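You operate a simulated robot arm through the tools that you are given. There is no shell and no other tool. Be economical: measure what you need, move in short steps, check, and stop when the job is done.

Carry out the task below with a simulated robot arm. There is one attempt and no reset: what you move stays moved.

TASK
Switch the loader to the hopper and draw it down to 2 litres.
Fine: TUBE valve shut, HOPPER valve open and left so; open the MIXER valve for the run and shut it after.

It is judged by the outcome, as a careful person would: the job done as asked, and still so three seconds after it is handed in. It fails if anything else is knocked over, pushed out of place, dropped, spilled or broken.

THE ROBOT
A 7-joint arm with a two-finger gripper on a trunk, on a base that drives. Base frame: it is fixed to the floor where the robot stands at the start and does not move with it; the origin is under the middle of the robot, x ahead of it, y to its left, z up. Lengths are in mm, angles in degrees, forces in N, time in s.
With the tool pointing down near the work surface it reaches from about 320 to 760 mm from the robot's upright axis, wherever it stands. Its first joint turns from -143.0 to 143.0 degrees. Places, roughly: blue drum without a lid [1250, 500, 500]; filter pot clamp [900, -100, 900]; hopper [1200, 800, 600]; hopper slider [1100, 800, 600]; hopper valve [700, -200, 600]; loader [1000, -300, 600]; loader switch [1100, -300, 1000]; mixer valve [700, -300, 600]; purple loader lever [800, -300, 400]; tube valve [800, 0, 600]; tube with blue grip [1250, 250, 750]. Payload 2.45 kg.
Tool frame: the origin (TCP) lies between the finger pads and is the grasp point; the fingertips stand 26 mm ahead of it; z points along the fingers, y is the line along which they close. The gripper opens to 96 mm. The gripper's body begins 69 mm behind the TCP.
Orientation is that of the tool frame in the base frame, as [roll, pitch, yaw] about the fixed x, y, z axes, in that order (R = Rz(yaw) Ry(pitch) Rx(roll)). With the fingers straight down and closing along the base's y, the tool's x points along the base's -x, its y along +y and its z along -z.

THE INTERFACE
- The arm moves only by the tool nudge_tool. Its argument "moves" is a list of rows, each an object of numbers (a shift or turn left out is 0, a gripper value left out holds the last): "jaw": the finger opening in mm, from 0 to 96; "tx", "ty", "tz": the shift along the tool's x, y, z in units of 25 mm (1.0 is 25 mm); "rx", "ry", "rz": the turn, a rotation vector about the tool's x, y, z in units of 4 degrees (1.0 is 4 degrees). In form: [{"jaw": .., "tx": .., "ty": .., "tz": .., "rx": .., "ry": .., "rz": ..}, ...]. A call has 1 to 20 rows; each row shifts and turns the commanded pose from where the row before left it, along the tool's axes as they then stand. A call with a number of a shift or a turn outside -1 to 1 is refused whole. Rows are played at 5 a second. More than 50 mm and 8.6 degrees between two rows, or a gripper value outside its range, and nothing of the call is played. A pose out of reach is approached as far as the arm can. The call stops where the force on the tool passes 90 N (or 10 N more than at its start, if that is more) or the arm is blocked; 0.2 s more then pass. The fingers move at their own pace and stop on an object; they squeeze with about 43 N. The grip force told is the motor's: it shows also when the fingers shut on nothing. Time passes only in rows, and 0.2 s behind the last, so rows that do not move let the fingers close. The reply holds the time, the measured pose of the TCP, the force on the tool along the base axes, the opening and the grip force, in the units named above and with some noise, with the torque about the TCP (base axes, N m) and any sound that the robot's microphone picked up.
- Cameras (640 x 400 px; columns grow to the right, rows downward): "scene" is now at [26.1, 159.6, 1410.5]; the picture's right is [-0.42, -0.91, 0.00], its down [-0.55, 0.25, -0.80] and it looks along [0.72, -0.33, -0.60] (base axes); focal length 247 px, centre (320, 200). "wrist" rides on the gripper at [82, 3, -98] in the tool frame; the picture's right is [-0.04, 1.00, 0.00], its down [-0.73, -0.03, -0.68] and it looks along [-0.68, -0.03, 0.73] (tool axes); focal length 256 px, centre (320, 200).
- snapshot(camera): a new picture of that camera. The clock stands still meanwhile.
- raise_lower(by): slides the trunk up (or, below 0, down) by that many mm; the arm and the scene camera ride with it, the base frame stays. It gives what a move gives, with no picture.
- roll_base(legs): drives the robot by 1 to 6 legs, each [ahead, turn to the left] in mm and degrees, along the robot's own axes; the way and the turn of a leg run together, so that a leg with both is an arc; at most 1500 mm and 180 degrees a leg. The arm and the cameras ride along, it lands a little off, and it stops where it bumps. It gives what a move gives.
- pan_tilt(pan, tilt): turns the head with the scene camera to pan (to the left, within 155 degrees either way) and tilt (down, from -29 to 69), counted from straight ahead of the robot. It gives what a move gives.
- locate(camera, pixels): for up to 12 pixels [column, row] of the newest picture of that camera ("zoom" is the newest enlarged one), the place [x, y, z] in the base frame of the surface seen there, good to about 2 mm, but the place of the scene camera against the robot may be out by one fixed shift of up to 18 mm in any direction. The clock stands still meanwhile.
- close_up(camera, box): a new picture of the part [left, top, right, bottom] of that camera's present view, enlarged. The clock stands still meanwhile.
- job_done(): hands the job in; it is judged then, once.

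Keep the steps short. Do not move on a guess: measure, check each grasp and each placing, and mend mistakes. In all there are 80 turns and 60 pictures (those below and enlarged ones count). Leave the gripper open and the arm clear of the work at the hand-in unless told otherwise, and finish with a single line.

The tools are called after "Call:" by a JSON object that holds its "op" and its "data". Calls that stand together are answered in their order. nudge_tool: Moves the arm, as the interface text tells. Its arguments: {"type":"object","properties":{"moves":{"type":"array"}},"required":["moves"]} The other tools are called the same way: raise_lower (by) slides the trunk up or down; roll_base (legs) drives the base; pan_tilt (pan, tilt) turns the head that bears the scene camera; snapshot (camera) takes a picture; locate (camera, pixels) gives the place of the surface under pixels of a picture; close_up (camera, box) takes an enlarged picture of a part of a camera's view; job_done () hands the job in.

At the start:

```text
time_s: 0.0
ee_pos: [458.2, 16.4, 1135.0]
orientation: [-180.0, 0.0, -179.9]
ft_force: [-0.1, 0.2, 1.0]
moment: [0.01, 0.02, -0.01]
gripper_width: 96.0
gripper_force: 0.0
trunk travel left (down, up): [-450.0, 190.0]
robot x, y, heading: [-0.0, -2.1, 0.2]
head pan, tilt: [-24.7, 37.1]
```

scene: 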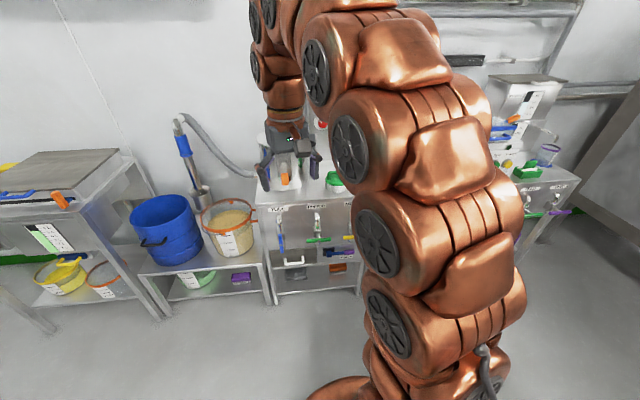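
wrist: 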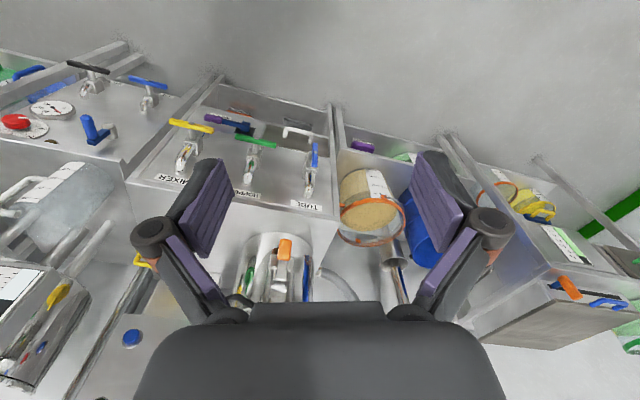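

The arm hides part of the scene view. The wrist view shows three valves, MIXER, HOPPER and TUBE, so I enlarge that region and the scene's valve front.

Call:
{"op": "close_up", "data": {"camera": "wrist", "box": [120, 80, 360, 230]}}

Call:
{"op": "close_up", "data": {"camera": "scene", "box": [100, 100, 370, 310]}}

Call:
{"op": "close_up", "data": {"camera": "scene", "box": [480, 60, 600, 240]}}

```text
2.67 times, centred on (240, 155) of wrist
```

zoom: 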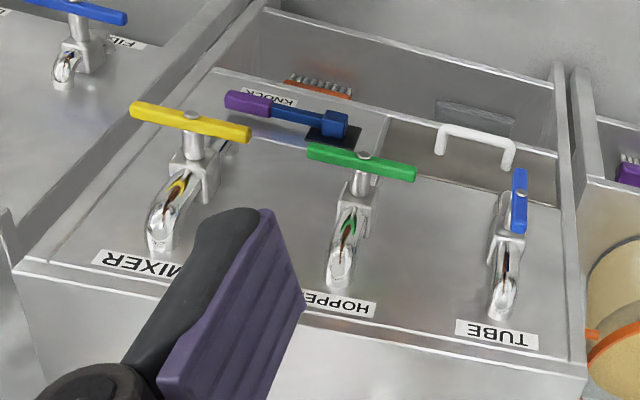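

```text
1.90 times, centred on (235, 205) of scene
```

zoom: 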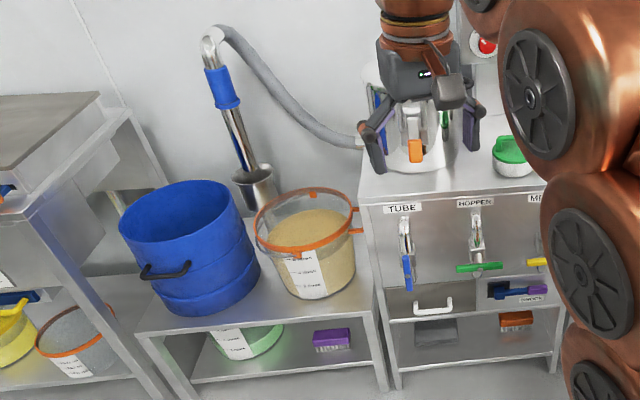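

```text
2.22 times, centred on (540, 150) of scene
```

zoom: 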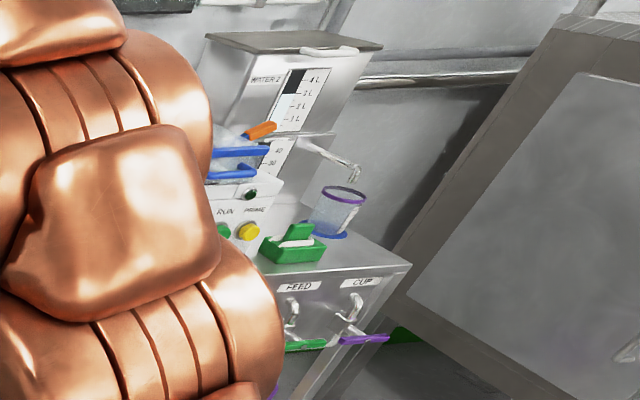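

TUBE's handle lies along its pipe, so it looks open. HOPPER and MIXER lie crosswise, so they look shut. Next I look left at the hopper.

Call:
{"op": "pan_tilt", "data": {"pan": 25, "tilt": 30}}

Call:
{"op": "snapshot", "data": {"camera": "scene"}}

Call:
{"op": "close_up", "data": {"camera": "wrist", "box": [0, 50, 180, 400]}}

```text
time_s: 1.2
ee_pos: [458.4, 17.2, 1136.4]
orientation: [180.0, -0.1, 180.0]
ft_force: [-0.6, -0.3, 0.2]
moment: [0.04, -0.01, 0.02]
gripper_width: 96.1
gripper_force: 0.1
trunk travel left (down, up): [-450.0, 190.0]
robot x, y, heading: [-2.4, 2.1, -0.1]
head pan, tilt: [25.0, 30.0]
```

```text
54 pictures are left
```

scene: 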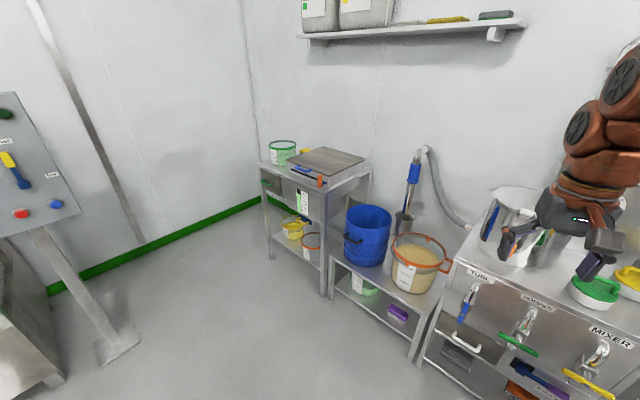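

```text
1.14 times, centred on (90, 225) of wrist
```

zoom: 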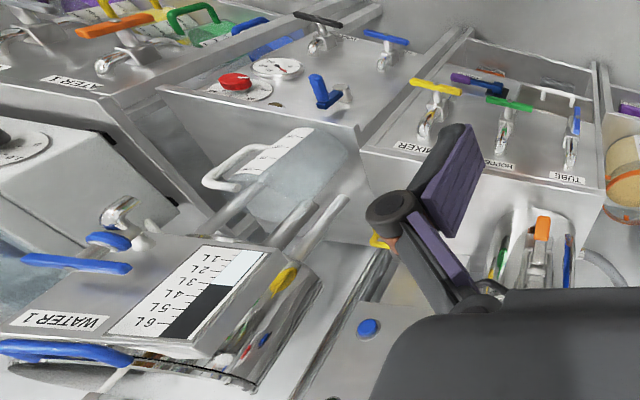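

Call:
{"op": "close_up", "data": {"camera": "scene", "box": [250, 130, 450, 300]}}

Call:
{"op": "close_up", "data": {"camera": "scene", "box": [440, 170, 640, 400]}}

```text
2.35 times, centred on (350, 215) of scene
```

zoom: 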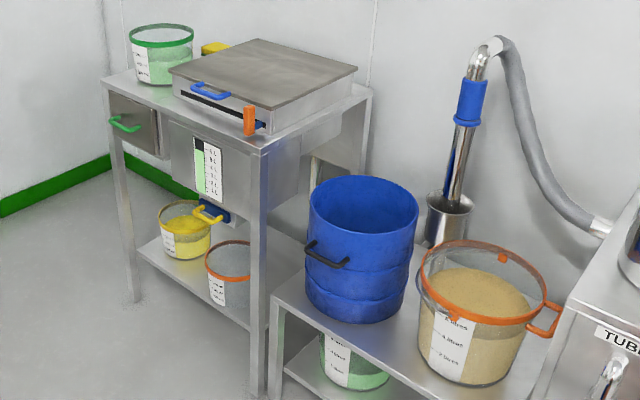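

```text
1.74 times, centred on (540, 285) of scene
```

zoom: 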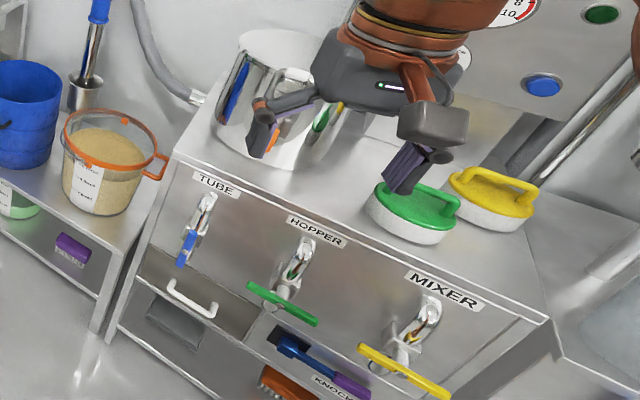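

I measure the main points of the hopper station and the valve cabinet.

Call:
{"op": "locate", "data": {"camera": "zoom", "pixels": [[215, 185], [190, 262], [275, 303], [400, 370], [352, 382], [320, 365], [425, 310], [300, 240], [185, 290]]}}

Call:
{"op": "locate", "data": {"camera": "scene", "pixels": [[303, 203], [297, 222], [320, 182], [302, 172], [275, 183], [465, 310], [518, 343]]}}

Call:
{"op": "close_up", "data": {"camera": "scene", "box": [255, 140, 355, 250]}}

```text
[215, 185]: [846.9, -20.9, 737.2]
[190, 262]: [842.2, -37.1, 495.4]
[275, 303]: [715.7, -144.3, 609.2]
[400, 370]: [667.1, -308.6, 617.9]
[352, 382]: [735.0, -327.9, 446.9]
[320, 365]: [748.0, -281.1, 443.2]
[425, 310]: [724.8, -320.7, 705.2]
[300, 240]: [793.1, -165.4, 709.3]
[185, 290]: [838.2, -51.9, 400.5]
```

```text
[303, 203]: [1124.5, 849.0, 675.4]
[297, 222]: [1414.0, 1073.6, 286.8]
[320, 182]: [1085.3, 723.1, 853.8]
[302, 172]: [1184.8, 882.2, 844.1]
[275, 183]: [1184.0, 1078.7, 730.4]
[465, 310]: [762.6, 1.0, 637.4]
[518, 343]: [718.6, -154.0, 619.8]
```

```text
3.64 times, centred on (305, 195) of scene
```

zoom: 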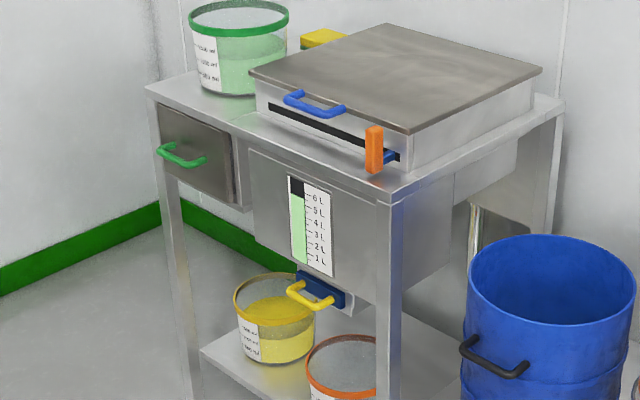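

The hopper gauge reads about 6 L and must come down to 2. I turn the base right so the arm swings out of the loader view.

Call:
{"op": "roll_base", "data": {"legs": [[0, -50]]}}

Call:
{"op": "pan_tilt", "data": {"pan": 38, "tilt": 28}}

Call:
{"op": "snapshot", "data": {"camera": "scene"}}

```text
time_s: 3.9
ee_pos: [304.9, -343.1, 1135.6]
orientation: [179.9, -0.1, 129.6]
ft_force: [-1.1, -0.1, -0.3]
moment: [-0.03, -0.05, 0.02]
gripper_width: 96.3
gripper_force: 0.0
trunk travel left (down, up): [-450.0, 190.0]
robot x, y, heading: [-3.5, 1.3, -50.3]
head pan, tilt: [25.0, 30.0]
```

```text
time_s: 4.6
ee_pos: [304.3, -341.9, 1135.7]
orientation: [180.0, 0.1, 129.7]
ft_force: [0.1, 0.2, -0.2]
moment: [-0.04, -0.01, 0.02]
gripper_width: 95.7
gripper_force: 0.0
trunk travel left (down, up): [-450.0, 190.0]
robot x, y, heading: [-0.9, 0.6, -50.7]
head pan, tilt: [38.0, 28.0]
```

```text
49 pictures are left
```

scene: 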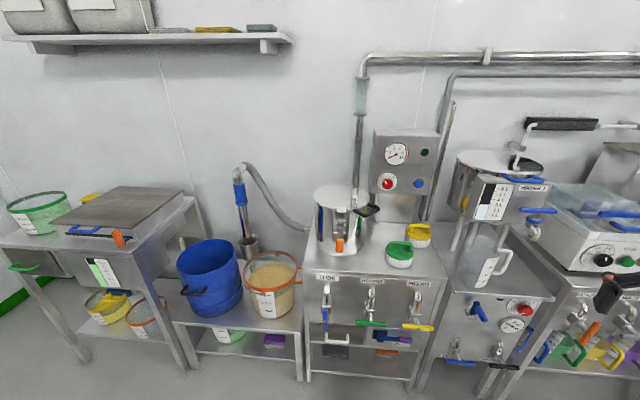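

Call:
{"op": "close_up", "data": {"camera": "scene", "box": [295, 110, 455, 270]}}

Call:
{"op": "close_up", "data": {"camera": "scene", "box": [295, 265, 445, 385]}}

Call:
{"op": "locate", "data": {"camera": "scene", "pixels": [[387, 184], [425, 153], [419, 183], [396, 154], [338, 245], [325, 318], [371, 322], [417, 327], [386, 334], [368, 210], [345, 215], [406, 352]]}}

```text
2.50 times, centred on (375, 190) of scene
```

zoom: 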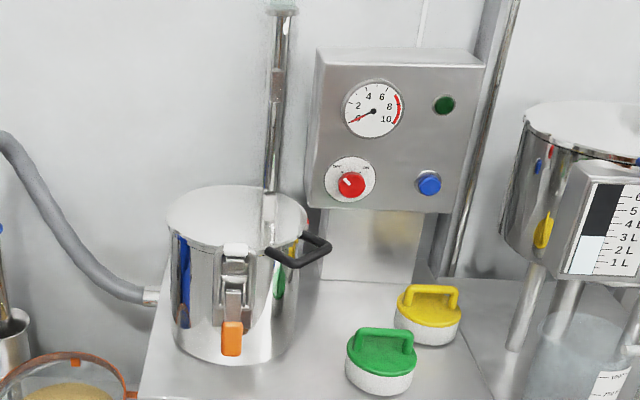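

```text
3.33 times, centred on (370, 325) of scene
```

zoom: 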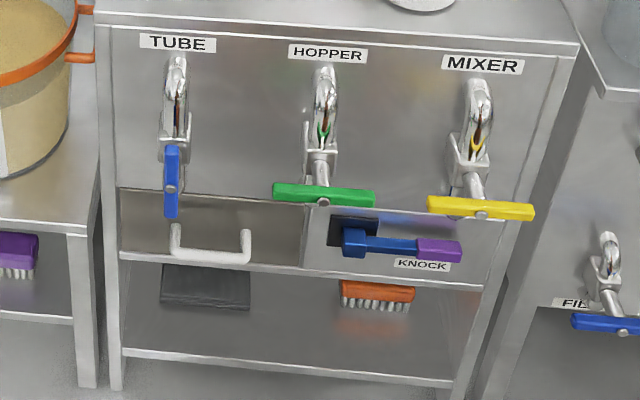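

```text
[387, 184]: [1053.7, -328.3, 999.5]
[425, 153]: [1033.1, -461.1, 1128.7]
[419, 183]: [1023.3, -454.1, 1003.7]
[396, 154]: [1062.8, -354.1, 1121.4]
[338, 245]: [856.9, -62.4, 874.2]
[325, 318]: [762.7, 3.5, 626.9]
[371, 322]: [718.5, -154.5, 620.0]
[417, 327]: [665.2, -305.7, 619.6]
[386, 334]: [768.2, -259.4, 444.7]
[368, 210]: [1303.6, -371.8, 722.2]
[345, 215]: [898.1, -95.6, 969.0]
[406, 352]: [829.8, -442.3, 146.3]
```

The TUBE handle is vertical, and the other two are horizontal. The cabinet is yawed about -17°. I enlarge the knob, then measure the handle ends and the front face.

Call:
{"op": "close_up", "data": {"camera": "scene", "box": [365, 125, 445, 205]}}

Call:
{"op": "close_up", "data": {"camera": "scene", "box": [310, 270, 440, 350]}}

```text
5.00 times, centred on (405, 165) of scene
```

zoom: 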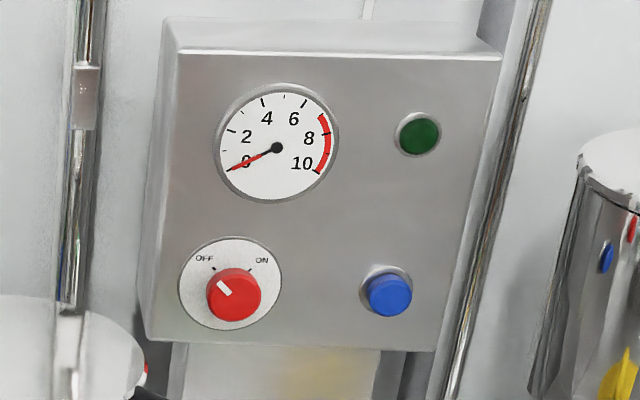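

```text
4.92 times, centred on (375, 310) of scene
```

zoom: 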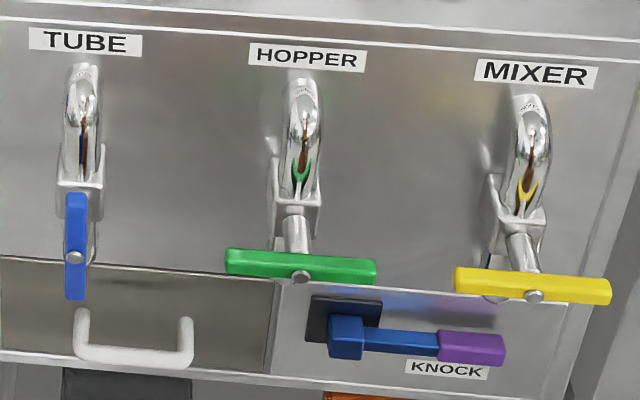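

Call:
{"op": "locate", "data": {"camera": "zoom", "pixels": [[75, 198], [75, 256], [74, 296], [230, 260], [300, 277], [373, 272], [458, 280], [534, 296], [607, 290], [290, 215], [180, 150], [40, 220]]}}

Call:
{"op": "locate", "data": {"camera": "scene", "pixels": [[387, 184], [380, 168], [432, 140], [377, 195], [429, 197], [390, 180], [99, 268]]}}

```text
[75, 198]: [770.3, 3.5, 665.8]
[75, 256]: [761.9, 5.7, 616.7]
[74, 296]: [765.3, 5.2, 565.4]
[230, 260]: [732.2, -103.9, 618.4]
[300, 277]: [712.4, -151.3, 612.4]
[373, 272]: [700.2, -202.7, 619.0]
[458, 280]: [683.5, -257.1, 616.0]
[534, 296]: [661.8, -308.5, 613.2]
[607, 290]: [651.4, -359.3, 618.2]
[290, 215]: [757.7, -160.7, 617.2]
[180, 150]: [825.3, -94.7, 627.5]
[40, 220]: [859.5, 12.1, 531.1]
```

```text
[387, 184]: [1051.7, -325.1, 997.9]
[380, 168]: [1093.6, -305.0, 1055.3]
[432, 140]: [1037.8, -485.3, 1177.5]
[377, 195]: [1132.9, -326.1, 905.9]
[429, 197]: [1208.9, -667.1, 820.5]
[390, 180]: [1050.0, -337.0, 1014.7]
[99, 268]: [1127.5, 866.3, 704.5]
```

All handles are about 107 mm long, centred near z 616, and stand about 100 mm off the face, whose normal is at yaw about -18°. I turn the base square to the cabinet, drive ahead a little, and lower the trunk.

Call:
{"op": "roll_base", "data": {"legs": [[0, 32.7], [60, 0]]}}

Call:
{"op": "raise_lower", "data": {"by": -400}}

Call:
{"op": "pan_tilt", "data": {"pan": 5, "tilt": 30}}

Call:
{"op": "snapshot", "data": {"camera": "scene"}}

```text
time_s: 7.2
ee_pos: [500.1, -140.6, 1136.4]
orientation: [180.0, 0.0, 162.5]
ft_force: [0.0, 0.1, -0.5]
moment: [-0.01, 0.01, 0.01]
gripper_width: 96.1
gripper_force: 0.1
trunk travel left (down, up): [-450.0, 190.0]
robot x, y, heading: [57.5, -16.2, -17.5]
head pan, tilt: [38.0, 28.0]
```

```text
time_s: 11.0
ee_pos: [499.3, -140.1, 736.6]
orientation: [-180.0, 0.0, 162.5]
ft_force: [0.1, -0.6, 1.4]
moment: [-0.03, -0.01, 0.03]
gripper_width: 95.9
gripper_force: 0.0
trunk travel left (down, up): [-50.0, 590.0]
robot x, y, heading: [57.8, -17.6, -17.6]
head pan, tilt: [38.0, 28.0]
```

```text
time_s: 12.0
ee_pos: [499.2, -141.2, 736.7]
orientation: [-179.9, 0.1, 162.5]
ft_force: [0.3, -0.9, 0.5]
moment: [-0.03, -0.02, -0.01]
gripper_width: 96.0
gripper_force: 0.1
trunk travel left (down, up): [-50.0, 590.0]
robot x, y, heading: [60.8, -19.7, -17.5]
head pan, tilt: [5.0, 30.0]
```

```text
44 pictures are left
```

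scene: 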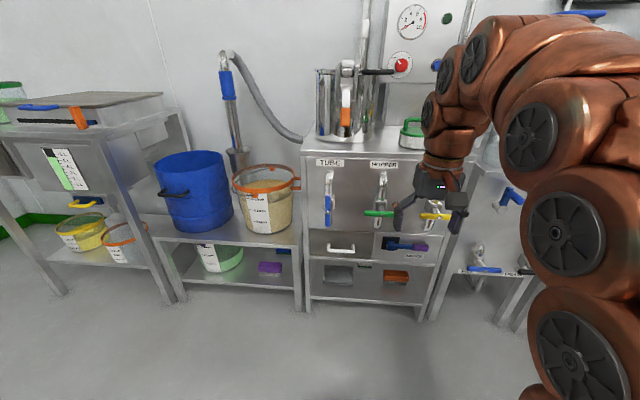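

The gripper is clear, so I pitch the tool forward until it is horizontal.

Call:
{"op": "nudge_tool", "data": {"moves": [{"ry": -1}, {"ry": -1}, {"ry": -1}, {"ry": -1}, {"ry": -1}, {"ry": -1}, {"ry": -1}, {"ry": -1}, {"ry": -1}, {"ry": -1}, {"ry": -1}, {"ry": -1}, {"ry": -1}, {"ry": -1}, {"ry": -1}, {"ry": -1}, {"ry": -1}, {"ry": -1}, {"ry": -1}, {"ry": -1}]}}

Call:
{"op": "nudge_tool", "data": {"moves": [{"ry": -1}, {"ry": -1}, {"ry": -0.5}, {}]}}

Call:
{"op": "snapshot", "data": {"camera": "wrist"}}

```text
time_s: 16.4
ee_pos: [560.0, -154.6, 717.1]
orientation: [-174.5, 71.5, 166.8]
ft_force: [0.1, -0.8, 0.6]
moment: [-0.01, 0.0, -0.04]
gripper_width: 96.1
gripper_force: 0.0
out of reach, approached as far as the arm can: row 18, 19, 20
trunk travel left (down, up): [-50.0, 590.0]
robot x, y, heading: [57.9, -20.9, -17.6]
head pan, tilt: [5.0, 30.0]
stopped in row 20: the arm was blocked; the commanded pose is now the measured one
```

```text
time_s: 17.4
ee_pos: [584.9, -170.5, 754.1]
orientation: [-170.8, 82.3, 171.2]
ft_force: [-0.9, -0.1, -0.4]
moment: [0.01, 0.03, 0.0]
gripper_width: 96.1
gripper_force: 0.1
out of reach, approached as far as the arm can: row 1, 2, 3
trunk travel left (down, up): [-50.0, 590.0]
robot x, y, heading: [59.9, -17.5, -17.4]
head pan, tilt: [5.0, 30.0]
```

```text
43 pictures are left
```

wrist: 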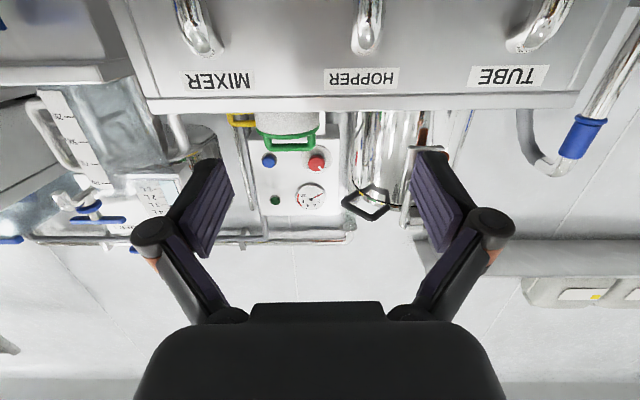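

The arm is cramped this close in, so I back the base off 120 mm and then finish levelling the tool.

Call:
{"op": "roll_base", "data": {"legs": [[-120, 0]]}}

Call:
{"op": "nudge_tool", "data": {"moves": [{"tz": 1}, {"tz": 1}, {"tx": 1}, {"tx": 1}, {}]}}

```text
time_s: 18.6
ee_pos: [470.9, -135.1, 753.8]
orientation: [-170.8, 82.2, 171.0]
ft_force: [0.4, -0.7, 0.4]
moment: [0.0, 0.02, 0.0]
gripper_width: 95.9
gripper_force: 0.0
trunk travel left (down, up): [-50.0, 590.0]
robot x, y, heading: [-56.2, 16.7, -17.6]
head pan, tilt: [5.0, 30.0]
```

```text
time_s: 19.8
ee_pos: [511.9, -151.6, 706.4]
orientation: [-170.6, 82.2, 171.2]
ft_force: [0.7, 0.1, 0.7]
moment: [0.01, 0.0, 0.01]
gripper_width: 96.1
gripper_force: 0.1
out of reach, approached as far as the arm can: row 4
trunk travel left (down, up): [-50.0, 590.0]
robot x, y, heading: [-55.7, 19.6, -17.8]
head pan, tilt: [5.0, 30.0]
```

I lower the trunk its last 50 mm, level the tool, and move left to stand off in front of the TUBE handle.

Call:
{"op": "raise_lower", "data": {"by": -50}}

Call:
{"op": "nudge_tool", "data": {"moves": [{"tz": 1, "ty": 1}, {"tz": 1, "ty": 1}, {"ry": -1, "ty": 1}, {"ry": -0.9, "ty": 1}, {"ty": 1}, {"ty": 1}, {"ty": 1}, {"ty": 1}, {"ty": 1}, {"tx": 1}, {"tx": 0.6}, {}]}}

Call:
{"op": "snapshot", "data": {"camera": "wrist"}}

```text
time_s: 20.7
ee_pos: [512.3, -150.2, 655.9]
orientation: [-170.7, 82.1, 171.1]
ft_force: [-0.4, -0.5, -0.4]
moment: [0.03, 0.02, -0.01]
gripper_width: 96.0
gripper_force: 0.0
trunk travel left (down, up): [0.0, 640.0]
robot x, y, heading: [-53.8, 14.9, -17.5]
head pan, tilt: [5.0, 30.0]
```

```text
time_s: 23.3
ee_pos: [629.4, 46.8, 605.0]
orientation: [-94.6, 88.7, -112.8]
ft_force: [0.0, -0.1, -0.1]
moment: [0.03, -0.01, -0.01]
gripper_width: 96.1
gripper_force: 0.0
trunk travel left (down, up): [0.0, 640.0]
robot x, y, heading: [-58.8, 19.2, -17.5]
head pan, tilt: [5.0, 30.0]
```

```text
42 pictures are left
```

wrist: 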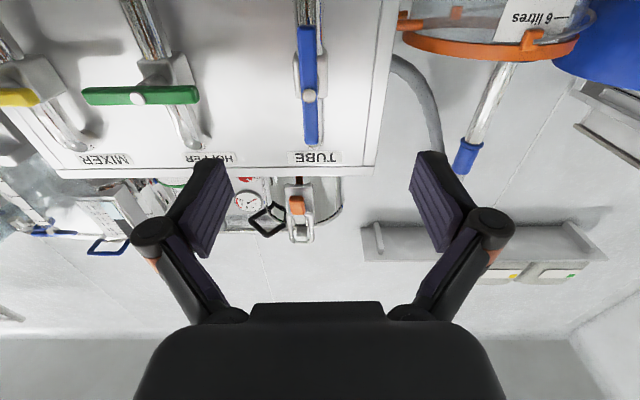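

The wrist camera sees the handles, with the TUBE bolt at (309,96), HOPPER's at (137,96) and TUBE's ends at (307,30) and (311,140). I measure them for an accurate fix.

Call:
{"op": "locate", "data": {"camera": "wrist", "pixels": [[309, 96], [306, 32], [312, 140], [305, 60], [314, 60], [137, 96], [88, 95], [193, 95], [15, 98], [250, 130], [350, 100]]}}

```text
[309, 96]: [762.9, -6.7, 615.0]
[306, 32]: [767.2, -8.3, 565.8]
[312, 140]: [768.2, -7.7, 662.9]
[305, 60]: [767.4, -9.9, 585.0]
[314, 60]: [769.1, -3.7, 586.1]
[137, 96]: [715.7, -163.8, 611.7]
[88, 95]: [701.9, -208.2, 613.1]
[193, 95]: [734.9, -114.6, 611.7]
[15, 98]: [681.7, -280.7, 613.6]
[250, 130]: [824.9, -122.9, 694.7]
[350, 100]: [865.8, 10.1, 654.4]
```

The wrist fix puts the TUBE bolt at (763,-7,615). I need 152 mm along z, -9 along y and 10 up, and I do it in steps before closing the jaws.

Call:
{"op": "nudge_tool", "data": {"moves": [{"jaw": 60, "ty": -0.38, "tx": -0.4}, {"tz": 1}, {"tz": 1}, {"tz": 1}, {"tz": 1}, {"tz": 1}, {"tz": 1}, {"tz": 0.07}, {}]}}

Call:
{"op": "snapshot", "data": {"camera": "wrist"}}

```text
time_s: 25.3
ee_pos: [770.3, -8.8, 613.6]
orientation: [-95.9, 88.7, -113.9]
ft_force: [0.8, 0.2, 1.0]
moment: [0.0, -0.01, -0.01]
gripper_width: 59.9
gripper_force: 0.0
trunk travel left (down, up): [0.0, 640.0]
robot x, y, heading: [-59.8, 17.4, -17.7]
head pan, tilt: [5.0, 30.0]
```

```text
41 pictures are left
```

wrist: 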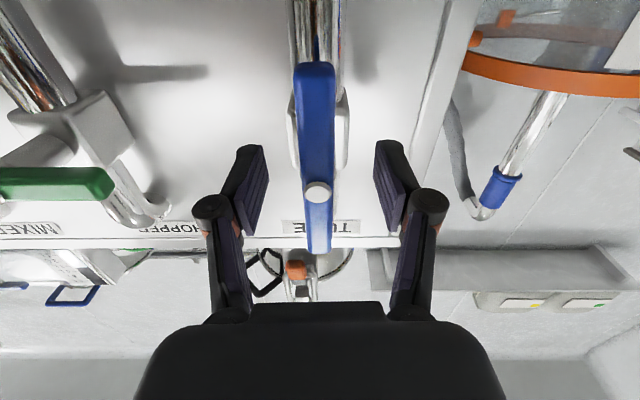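

The bar is centred between the fingers, so I close on it.

Call:
{"op": "nudge_tool", "data": {"moves": [{"jaw": 0}, {}, {}, {}, {}]}}

Call:
{"op": "snapshot", "data": {"camera": "wrist"}}

```text
time_s: 26.5
ee_pos: [770.1, -9.9, 615.7]
orientation: [-96.4, 88.8, -114.6]
ft_force: [-4.6, -6.7, -0.9]
moment: [0.0, 0.05, -0.15]
gripper_width: 19.7
gripper_force: 44.7
trunk travel left (down, up): [0.0, 640.0]
robot x, y, heading: [-59.1, 16.0, -17.3]
head pan, tilt: [5.0, 30.0]
```

```text
40 pictures are left
```

wrist: 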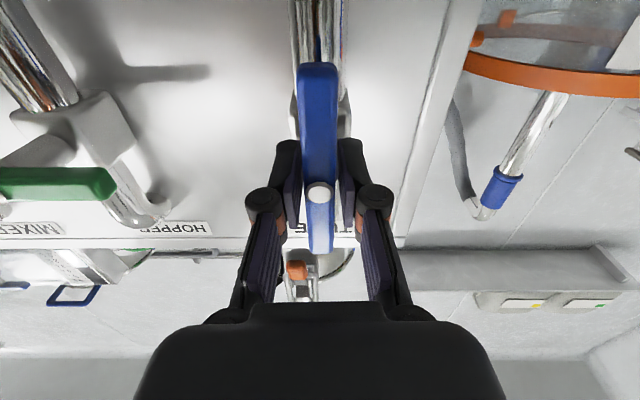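

The grip holds at 19.7 mm with 45 N. I try a small clockwise turn and read the torque.

Call:
{"op": "nudge_tool", "data": {"moves": [{"rz": 0.7}, {"rz": 0.7}, {"rz": 0.7}, {}]}}

```text
time_s: 27.5
ee_pos: [769.8, -9.2, 614.7]
orientation: [90.7, 82.9, 72.5]
ft_force: [-6.6, -7.9, -0.9]
moment: [-0.13, -0.33, -0.27]
gripper_width: 19.7
gripper_force: 44.3
trunk travel left (down, up): [0.0, 640.0]
robot x, y, heading: [-59.1, 10.6, -17.6]
head pan, tilt: [5.0, 30.0]
```

Call:
{"op": "nudge_tool", "data": {"moves": [{"rz": 1}, {"rz": 1}, {"rz": 1}, {}]}}

Call:
{"op": "snapshot", "data": {"camera": "wrist"}}

```text
time_s: 28.5
ee_pos: [771.1, -10.2, 614.7]
orientation: [90.1, 70.9, 72.1]
ft_force: [-6.0, -7.8, 2.3]
moment: [0.03, 0.1, -0.13]
gripper_width: 19.5
gripper_force: 44.4
trunk travel left (down, up): [0.0, 640.0]
robot x, y, heading: [-57.4, 18.8, -17.4]
head pan, tilt: [5.0, 30.0]
```

```text
39 pictures are left
```

wrist: 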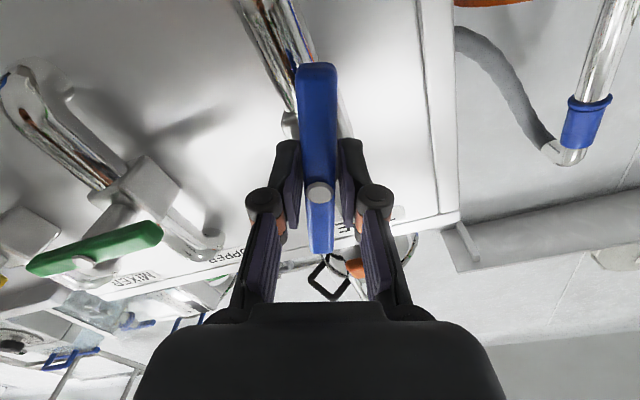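

The handle turns along with the tool, so I continue toward 90°.

Call:
{"op": "nudge_tool", "data": {"moves": [{"rz": 1}, {"rz": 1}, {"rz": 1}, {"rz": 1}, {"rz": 1}, {"rz": 1}, {"rz": 1}, {"rz": 1}, {"rz": 1}, {"rz": 1}, {"rz": 1}, {"rz": 1}, {}]}}

Call:
{"op": "nudge_tool", "data": {"moves": [{"rz": 1}, {"rz": 1}, {"rz": 1}, {"rz": 1}, {"rz": 1}, {"rz": 0.6}, {}]}}

Call:
{"op": "snapshot", "data": {"camera": "wrist"}}

```text
time_s: 31.3
ee_pos: [769.8, -9.8, 613.7]
orientation: [90.1, 22.8, 71.9]
ft_force: [9.4, -7.2, 10.1]
moment: [-0.02, -0.17, 0.2]
gripper_width: 19.5
gripper_force: 44.2
trunk travel left (down, up): [0.0, 640.0]
robot x, y, heading: [-54.9, 13.5, -17.5]
head pan, tilt: [5.0, 30.0]
```

```text
time_s: 32.9
ee_pos: [770.9, -8.6, 614.0]
orientation: [89.9, 0.3, 71.9]
ft_force: [16.7, -2.7, 16.8]
moment: [-0.19, -0.33, 0.22]
gripper_width: 19.6
gripper_force: 44.2
trunk travel left (down, up): [0.0, 640.0]
robot x, y, heading: [-53.6, 18.6, -17.7]
head pan, tilt: [5.0, 30.0]
```

```text
38 pictures are left
```

wrist: 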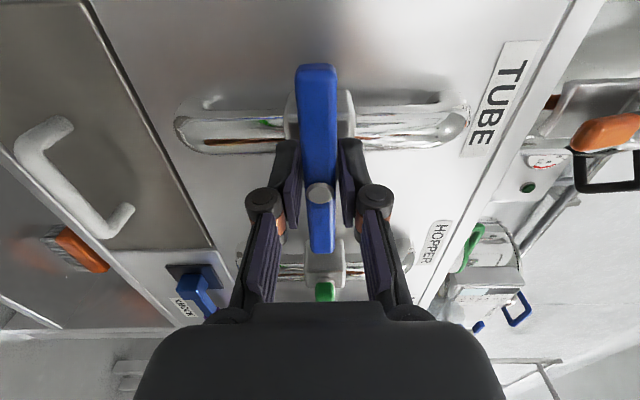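

The TUBE handle is crosswise now. I try a little more to feel for a stop.

Call:
{"op": "nudge_tool", "data": {"moves": [{"rz": 0.5}, {"rz": 0.5}, {}]}}

Call:
{"op": "nudge_tool", "data": {"moves": [{"jaw": 60}, {}, {"tz": -1}, {"tz": -1}, {"tz": -1}, {"tz": -1}, {"tz": -1}, {}]}}

Call:
{"op": "snapshot", "data": {"camera": "wrist"}}

```text
time_s: 33.7
ee_pos: [770.7, -8.1, 615.1]
orientation: [90.1, -3.5, 72.0]
ft_force: [13.5, 0.5, 17.2]
moment: [-0.22, -0.37, 0.38]
gripper_width: 19.5
gripper_force: 44.3
trunk travel left (down, up): [0.0, 640.0]
robot x, y, heading: [-54.3, 19.2, -17.4]
head pan, tilt: [5.0, 30.0]
```

```text
time_s: 35.5
ee_pos: [650.8, 30.6, 614.9]
orientation: [90.1, -3.5, 72.0]
ft_force: [-0.6, -0.6, 0.6]
moment: [0.0, -0.03, -0.02]
gripper_width: 60.0
gripper_force: 0.0
trunk travel left (down, up): [0.0, 640.0]
robot x, y, heading: [-56.1, 20.7, -17.3]
head pan, tilt: [5.0, 30.0]
```

```text
37 pictures are left
```

wrist: 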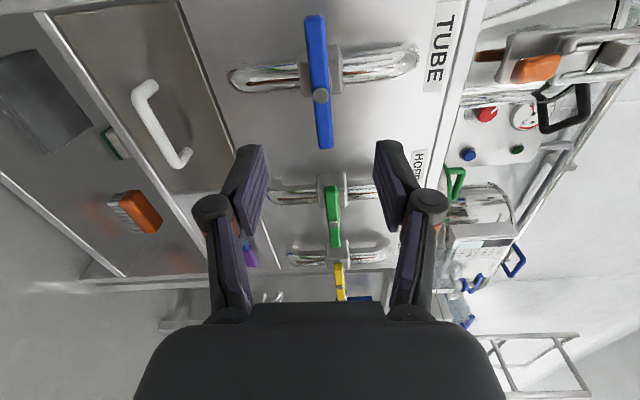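

TUBE is now crosswise, so it is shut. I move right 165 mm to the HOPPER handle, level the roll, and stand off to check.

Call:
{"op": "nudge_tool", "data": {"moves": [{"rz": -0.9}, {"tx": -1}, {"tx": -1}, {"tx": -1}, {"tx": -1}, {"tx": -1}, {"tx": -1}, {"tx": -0.6, "ty": -0.1}, {"tz": 1}, {"tz": 0.6}, {}]}}

Call:
{"op": "snapshot", "data": {"camera": "wrist"}}

```text
time_s: 37.9
ee_pos: [638.3, -139.2, 611.9]
orientation: [90.1, 0.1, 71.8]
ft_force: [0.2, -0.9, 0.0]
moment: [-0.01, 0.02, 0.01]
gripper_width: 60.0
gripper_force: 0.0
trunk travel left (down, up): [0.0, 640.0]
robot x, y, heading: [-51.2, 13.0, -17.6]
head pan, tilt: [5.0, 30.0]
```

```text
36 pictures are left
```

wrist: 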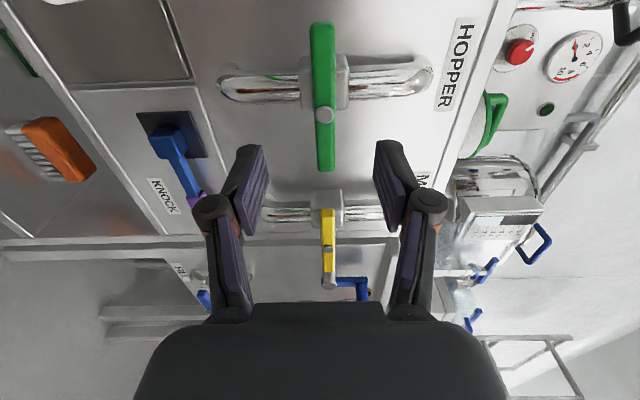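

Call:
{"op": "locate", "data": {"camera": "wrist", "pixels": [[325, 115], [323, 30], [326, 165], [328, 246], [329, 215]]}}

```text
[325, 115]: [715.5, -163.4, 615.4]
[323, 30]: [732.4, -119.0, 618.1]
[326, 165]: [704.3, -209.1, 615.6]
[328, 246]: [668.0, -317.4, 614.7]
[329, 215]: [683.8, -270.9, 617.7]
```

The HOPPER bolt is at (715.5,-163.4,615.4). I go in 89 mm, grip, and turn counter-clockwise.

Call:
{"op": "nudge_tool", "data": {"moves": [{"ty": 0.14}, {"tz": 1}, {"tz": 1}, {"tz": 1}, {"tz": 0.55}, {}, {"jaw": 0}, {}, {}, {}, {}]}}

Call:
{"op": "nudge_tool", "data": {"moves": [{"rz": -1}, {"rz": -1}, {"rz": -1}, {"rz": -1}, {}]}}

Call:
{"op": "snapshot", "data": {"camera": "wrist"}}

```text
time_s: 40.3
ee_pos: [723.4, -166.8, 615.0]
orientation: [90.2, 0.1, 71.9]
ft_force: [0.7, -0.1, -0.5]
moment: [0.03, 0.07, 0.12]
gripper_width: 19.3
gripper_force: 44.5
trunk travel left (down, up): [0.0, 640.0]
robot x, y, heading: [-58.3, 18.8, -17.3]
head pan, tilt: [5.0, 30.0]
```

```text
time_s: 41.5
ee_pos: [722.5, -167.0, 615.2]
orientation: [90.2, 16.1, 72.0]
ft_force: [-14.0, 5.1, -8.6]
moment: [0.01, 0.1, -0.38]
gripper_width: 19.4
gripper_force: 44.6
trunk travel left (down, up): [0.0, 640.0]
robot x, y, heading: [-53.5, 15.5, -17.4]
head pan, tilt: [5.0, 30.0]
```

```text
35 pictures are left
```

wrist: 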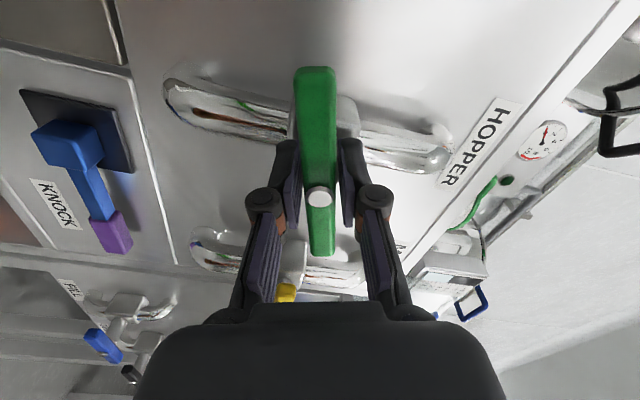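

HOPPER turns too, so I continue to the vertical.

Call:
{"op": "nudge_tool", "data": {"moves": [{"rz": -1}, {"rz": -1}, {"rz": -1}, {"rz": -1}, {"rz": -1}, {"rz": -1}, {"rz": -1}, {"rz": -1}, {"rz": -1}, {"rz": -1}, {"rz": -1}, {"rz": -1}, {"rz": -1}, {"rz": -1}, {"rz": -1}, {"rz": -1}, {"rz": -1}, {"rz": -1}, {"rz": -0.7}, {}]}}

Call:
{"op": "nudge_tool", "data": {"moves": [{"jaw": 60}, {}, {"tz": -1}, {"tz": -1}, {"tz": -1}, {"tz": -1}, {}]}}

Call:
{"op": "snapshot", "data": {"camera": "wrist"}}

```text
time_s: 45.7
ee_pos: [722.5, -167.4, 614.6]
orientation: [-105.9, 89.1, -124.0]
ft_force: [-7.4, -3.0, -19.4]
moment: [0.14, 0.63, -0.09]
gripper_width: 19.7
gripper_force: 44.8
trunk travel left (down, up): [0.0, 640.0]
robot x, y, heading: [-56.2, 15.7, -17.6]
head pan, tilt: [5.0, 30.0]
```

```text
time_s: 47.3
ee_pos: [626.5, -136.9, 615.5]
orientation: [-101.5, 89.1, -119.8]
ft_force: [0.4, 0.5, 1.1]
moment: [-0.02, 0.0, 0.02]
gripper_width: 59.9
gripper_force: 0.0
trunk travel left (down, up): [0.0, 640.0]
robot x, y, heading: [-57.6, 16.7, -17.6]
head pan, tilt: [5.0, 30.0]
```

```text
34 pictures are left
```

wrist: 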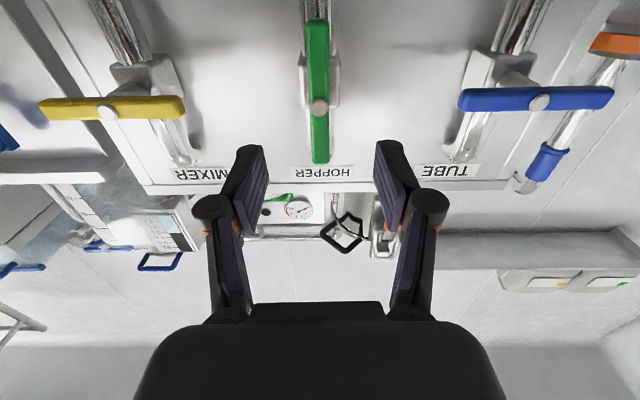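

HOPPER is now in line (open) and TUBE is crosswise. I shift 159 mm right to the MIXER handle and roll the tool 90°.

Call:
{"op": "nudge_tool", "data": {"moves": [{"ty": -1}, {"ty": -1}, {"ty": -1}, {"ty": -1}, {"ty": -1}, {"ty": -1}, {"ty": -0.35}, {"rz": 1}, {"rz": 1}, {"rz": 1}, {"rz": 1}, {"rz": 1}, {"rz": 1}, {"rz": 1}, {"rz": 1}, {"rz": 1}, {"rz": 1}, {}]}}

Call:
{"op": "nudge_tool", "data": {"moves": [{"rz": 1}, {"rz": 1}, {"rz": 1}, {"rz": 1}, {"rz": 1}, {"rz": 1}, {"rz": 1}, {"rz": 1}, {"rz": 1}, {"rz": 1}, {"rz": 1}, {"rz": 1}, {"rz": 0.4}, {}]}}

Call:
{"op": "snapshot", "data": {"camera": "wrist"}}

```text
time_s: 51.1
ee_pos: [579.0, -287.4, 617.7]
orientation: [90.2, 50.8, 72.0]
ft_force: [0.4, 0.7, 0.8]
moment: [0.01, 0.04, 0.0]
gripper_width: 60.0
gripper_force: 0.0
trunk travel left (down, up): [0.0, 640.0]
robot x, y, heading: [-55.7, 14.8, -17.3]
head pan, tilt: [5.0, 30.0]
```

```text
time_s: 54.1
ee_pos: [577.3, -287.3, 618.8]
orientation: [90.0, 1.2, 71.9]
ft_force: [-0.4, 1.1, 0.4]
moment: [0.01, 0.01, 0.0]
gripper_width: 59.8
gripper_force: 0.0
trunk travel left (down, up): [0.0, 640.0]
robot x, y, heading: [-56.7, 17.2, -17.3]
head pan, tilt: [5.0, 30.0]
```

```text
33 pictures are left
```

wrist: 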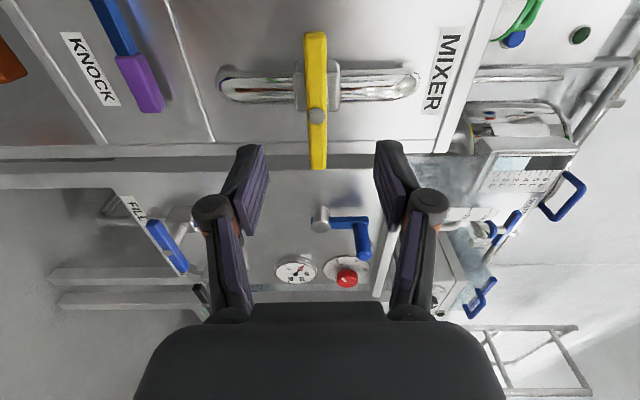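

Call:
{"op": "locate", "data": {"camera": "wrist", "pixels": [[316, 115], [315, 40], [318, 162]]}}

```text
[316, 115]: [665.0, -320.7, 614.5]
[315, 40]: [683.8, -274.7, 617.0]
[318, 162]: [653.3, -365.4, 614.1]
```

The MIXER bolt is at (665,-321,614.5). I go in 102 mm, grip it, and turn it 90° counter-clockwise to open it.

Call:
{"op": "nudge_tool", "data": {"moves": [{"ty": -0.17, "tx": -0.17}, {"tz": 1}, {"tz": 1}, {"tz": 1}, {"tz": 1}, {"tz": 0.05}, {}, {"jaw": 0}, {}, {}, {}, {}]}}

Call:
{"op": "nudge_tool", "data": {"moves": [{"rz": -1}, {"rz": -1}, {"rz": -1}, {"rz": -1}, {"rz": -1}, {"rz": -1}, {"rz": -1}, {"rz": -1}, {"rz": -1}, {"rz": -1}, {"rz": -1}, {"rz": -1}, {"rz": -1}, {"rz": -1}, {"rz": -1}, {"rz": -1}, {"rz": -1}, {"rz": -1}, {}]}}

Call:
{"op": "nudge_tool", "data": {"moves": [{"rz": -1}, {"rz": -1}, {"rz": -1}, {"rz": -1}, {"rz": -0.6}, {}]}}

Call:
{"op": "nudge_tool", "data": {"moves": [{"jaw": 60}, {}, {"tz": -1}, {"tz": -1}, {"tz": -1}, {"tz": -1}, {}]}}

Call:
{"op": "snapshot", "data": {"camera": "wrist"}}

```text
time_s: 56.7
ee_pos: [673.6, -320.7, 615.1]
orientation: [90.0, 1.3, 71.8]
ft_force: [9.2, -0.6, 13.1]
moment: [-0.12, -0.26, 0.16]
gripper_width: 19.7
gripper_force: 44.8
trunk travel left (down, up): [0.0, 640.0]
robot x, y, heading: [-55.5, 20.6, -17.9]
head pan, tilt: [5.0, 30.0]
```

```text
time_s: 60.7
ee_pos: [673.0, -324.2, 612.2]
orientation: [90.8, 73.2, 72.4]
ft_force: [-13.9, -8.2, -15.5]
moment: [-0.01, -0.12, -0.45]
gripper_width: 19.6
gripper_force: 44.1
trunk travel left (down, up): [0.0, 640.0]
robot x, y, heading: [-56.4, 17.2, -17.3]
head pan, tilt: [5.0, 30.0]
```

```text
time_s: 62.1
ee_pos: [671.9, -325.6, 612.9]
orientation: [-99.9, 88.4, -118.3]
ft_force: [-22.8, -21.6, -18.7]
moment: [0.34, 0.92, -0.7]
gripper_width: 19.7
gripper_force: 44.9
trunk travel left (down, up): [0.0, 640.0]
robot x, y, heading: [-58.2, 16.3, -17.7]
head pan, tilt: [5.0, 30.0]
```

```text
time_s: 63.7
ee_pos: [577.0, -291.4, 613.1]
orientation: [-95.5, 88.2, -113.7]
ft_force: [0.0, 0.0, -0.1]
moment: [-0.01, 0.0, -0.03]
gripper_width: 60.1
gripper_force: 0.0
trunk travel left (down, up): [0.0, 640.0]
robot x, y, heading: [-51.7, 17.5, -17.5]
head pan, tilt: [5.0, 30.0]
```

```text
32 pictures are left
```

wrist: 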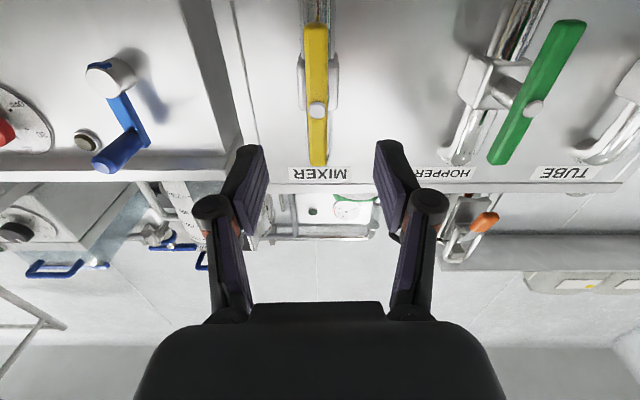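

All three valves are set. Next is the red switch at about (1055,-337,998), roughly straight ahead. I raise the trunk and survey what stands around that path.

Call:
{"op": "raise_lower", "data": {"by": 400}}

Call:
{"op": "pan_tilt", "data": {"pan": 6, "tilt": 32}}

Call:
{"op": "snapshot", "data": {"camera": "scene"}}

Call:
{"op": "snapshot", "data": {"camera": "wrist"}}

```text
time_s: 67.5
ee_pos: [576.9, -291.4, 1013.5]
orientation: [-95.0, 88.3, -113.2]
ft_force: [0.7, 0.5, 0.0]
moment: [-0.03, 0.01, 0.02]
gripper_width: 60.0
gripper_force: 0.1
trunk travel left (down, up): [-400.0, 240.0]
robot x, y, heading: [-57.8, 13.6, -17.5]
head pan, tilt: [5.0, 30.0]
```

```text
time_s: 68.2
ee_pos: [577.1, -292.2, 1013.1]
orientation: [-95.2, 88.4, -113.3]
ft_force: [0.4, 0.0, 0.0]
moment: [-0.03, 0.01, 0.0]
gripper_width: 60.2
gripper_force: 0.1
trunk travel left (down, up): [-400.0, 240.0]
robot x, y, heading: [-55.2, 16.2, -17.4]
head pan, tilt: [6.0, 32.0]
```

```text
31 pictures are left
```

scene: 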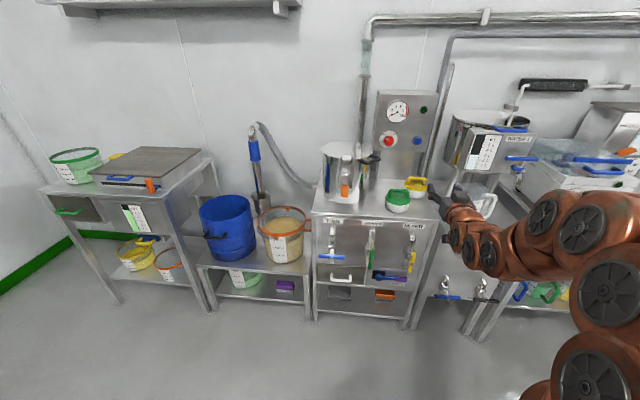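

```text
30 pictures are left
```

wrist: 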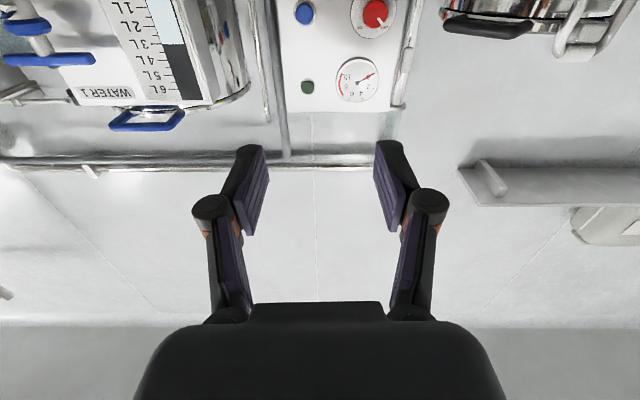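

Call:
{"op": "locate", "data": {"camera": "wrist", "pixels": [[375, 13], [303, 12], [360, 40], [300, 40], [485, 25], [445, 20], [180, 110], [240, 85], [213, 100], [130, 95], [620, 20]]}}

Call:
{"op": "locate", "data": {"camera": "scene", "pixels": [[388, 140], [345, 145], [330, 150], [376, 158], [362, 150], [398, 190], [414, 181], [340, 180], [470, 130], [508, 148]]}}

Call:
{"op": "close_up", "data": {"camera": "scene", "box": [310, 80, 440, 220]}}

```text
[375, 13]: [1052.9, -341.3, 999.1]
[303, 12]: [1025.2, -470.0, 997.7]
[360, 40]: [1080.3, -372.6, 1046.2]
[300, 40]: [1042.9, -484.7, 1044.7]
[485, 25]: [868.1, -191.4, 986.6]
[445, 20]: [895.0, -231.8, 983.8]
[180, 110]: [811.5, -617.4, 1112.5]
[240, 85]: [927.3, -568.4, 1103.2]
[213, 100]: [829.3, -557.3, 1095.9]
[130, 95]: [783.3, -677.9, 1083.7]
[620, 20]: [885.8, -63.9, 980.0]
```

```text
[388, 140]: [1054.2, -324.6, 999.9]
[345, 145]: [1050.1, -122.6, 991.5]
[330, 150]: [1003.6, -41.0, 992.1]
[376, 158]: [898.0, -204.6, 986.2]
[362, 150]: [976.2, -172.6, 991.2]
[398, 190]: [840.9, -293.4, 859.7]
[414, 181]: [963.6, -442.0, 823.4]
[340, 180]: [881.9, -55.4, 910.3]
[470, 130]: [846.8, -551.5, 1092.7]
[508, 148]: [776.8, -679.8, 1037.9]
```

```text
2.86 times, centred on (375, 150) of scene
```

zoom: 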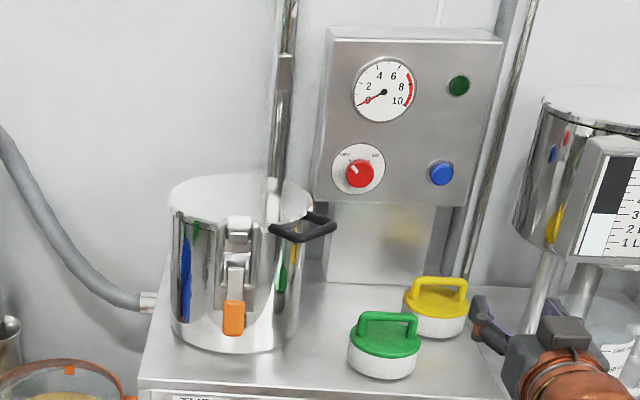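

The knob front is at (1053,-341,999). The pot's black handle end at (895,-232,985) is close to the approach line. I will approach with the wrist camera to the right and the tool yawed about 10° left, so the wrist stays clear. I roll the tool here in free space first.

Call:
{"op": "nudge_tool", "data": {"moves": [{"rz": -1}, {"rz": -1}, {"rz": -1}, {"rz": -1}, {"rz": -1}, {"rz": -1}, {"rz": -1}, {"rz": -1}, {"rz": -1}, {"rz": -1}, {"rz": -1}, {"rz": -1}, {"rz": -1}, {"rz": -1}, {"rz": -1}, {"rz": -1}, {"rz": -1}, {"rz": -1}, {"rz": -1}, {}]}}

Call:
{"op": "nudge_tool", "data": {"moves": [{"rz": -1}, {"rz": -1}, {"rz": -1}, {"rz": -0.3}, {"ry": -1}, {"ry": -1}, {"ry": -0.5}, {}]}}

```text
time_s: 72.4
ee_pos: [578.0, -291.5, 1013.2]
orientation: [-90.1, 12.2, -108.1]
ft_force: [-0.7, 0.3, 0.7]
moment: [0.0, 0.0, -0.01]
gripper_width: 60.1
gripper_force: 0.1
trunk travel left (down, up): [-400.0, 240.0]
robot x, y, heading: [-56.0, 18.7, -17.7]
head pan, tilt: [6.0, 32.0]
```

```text
time_s: 74.2
ee_pos: [577.2, -291.5, 1014.0]
orientation: [-90.2, -0.8, -98.1]
ft_force: [-0.2, 0.5, 0.0]
moment: [0.0, -0.01, -0.01]
gripper_width: 59.9
gripper_force: 0.0
trunk travel left (down, up): [-400.0, 240.0]
robot x, y, heading: [-54.9, 16.9, -17.5]
head pan, tilt: [6.0, 32.0]
```

The roll went well and the tool z axis is at yaw -8°. I drive 310 mm ahead.

Call:
{"op": "roll_base", "data": {"legs": [[310, 0]]}}

Call:
{"op": "snapshot", "data": {"camera": "scene"}}

Call:
{"op": "snapshot", "data": {"camera": "wrist"}}

```text
time_s: 76.3
ee_pos: [875.7, -383.8, 1014.6]
orientation: [-90.3, -0.9, -98.0]
ft_force: [-0.1, 0.7, 0.2]
moment: [-0.01, 0.0, 0.01]
gripper_width: 60.3
gripper_force: 0.0
trunk travel left (down, up): [-400.0, 240.0]
robot x, y, heading: [240.6, -72.8, -17.4]
head pan, tilt: [6.0, 32.0]
```

```text
28 pictures are left
```

scene: 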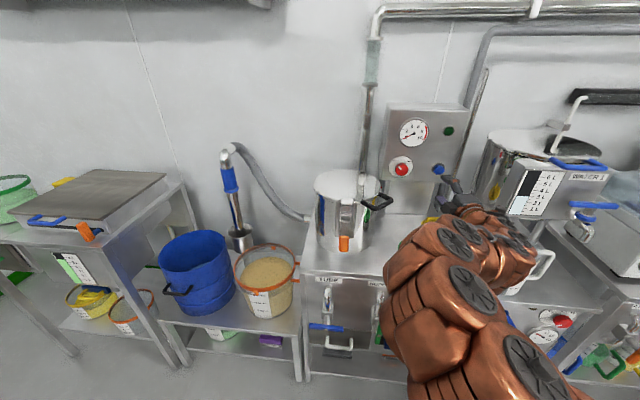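

```text
27 pictures are left
```

wrist: 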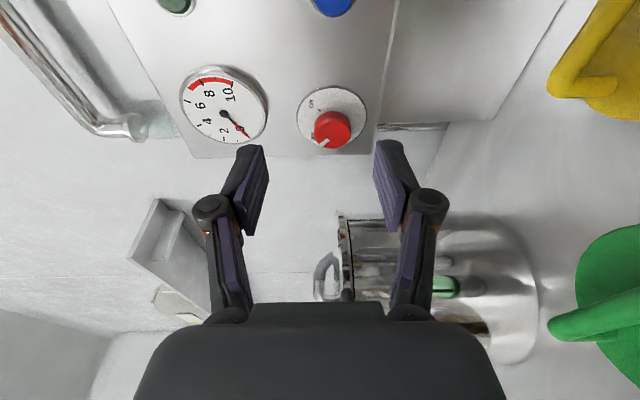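

Call:
{"op": "locate", "data": {"camera": "wrist", "pixels": [[332, 128], [318, 126], [345, 128], [330, 117], [355, 105], [310, 115], [440, 290]]}}

Call:
{"op": "close_up", "data": {"camera": "scene", "box": [20, 220, 140, 310]}}

```text
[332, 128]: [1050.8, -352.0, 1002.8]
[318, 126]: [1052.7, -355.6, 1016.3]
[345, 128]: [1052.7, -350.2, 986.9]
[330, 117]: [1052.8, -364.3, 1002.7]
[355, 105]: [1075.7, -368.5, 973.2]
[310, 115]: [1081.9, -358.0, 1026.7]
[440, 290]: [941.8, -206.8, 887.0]
```

```text
4.44 times, centred on (80, 265) of scene
```

zoom: 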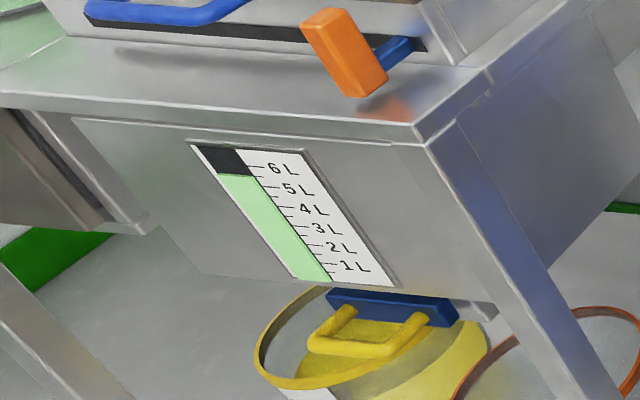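

The hopper level now reads about 5.6 L. I enlarge the knob to find its centre.

Call:
{"op": "close_up", "data": {"camera": "wrist", "box": [280, 75, 390, 165]}}

```text
4.44 times, centred on (335, 120) of wrist
```

zoom: 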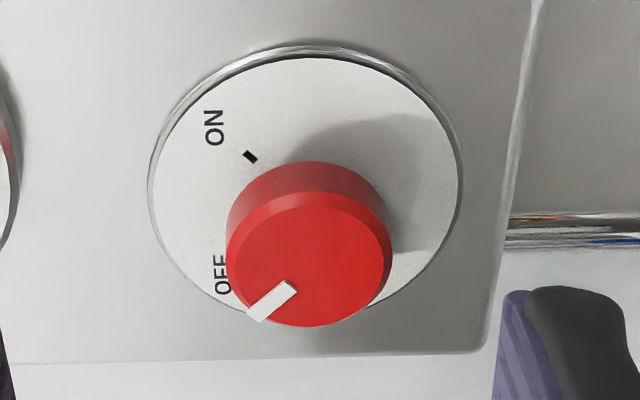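

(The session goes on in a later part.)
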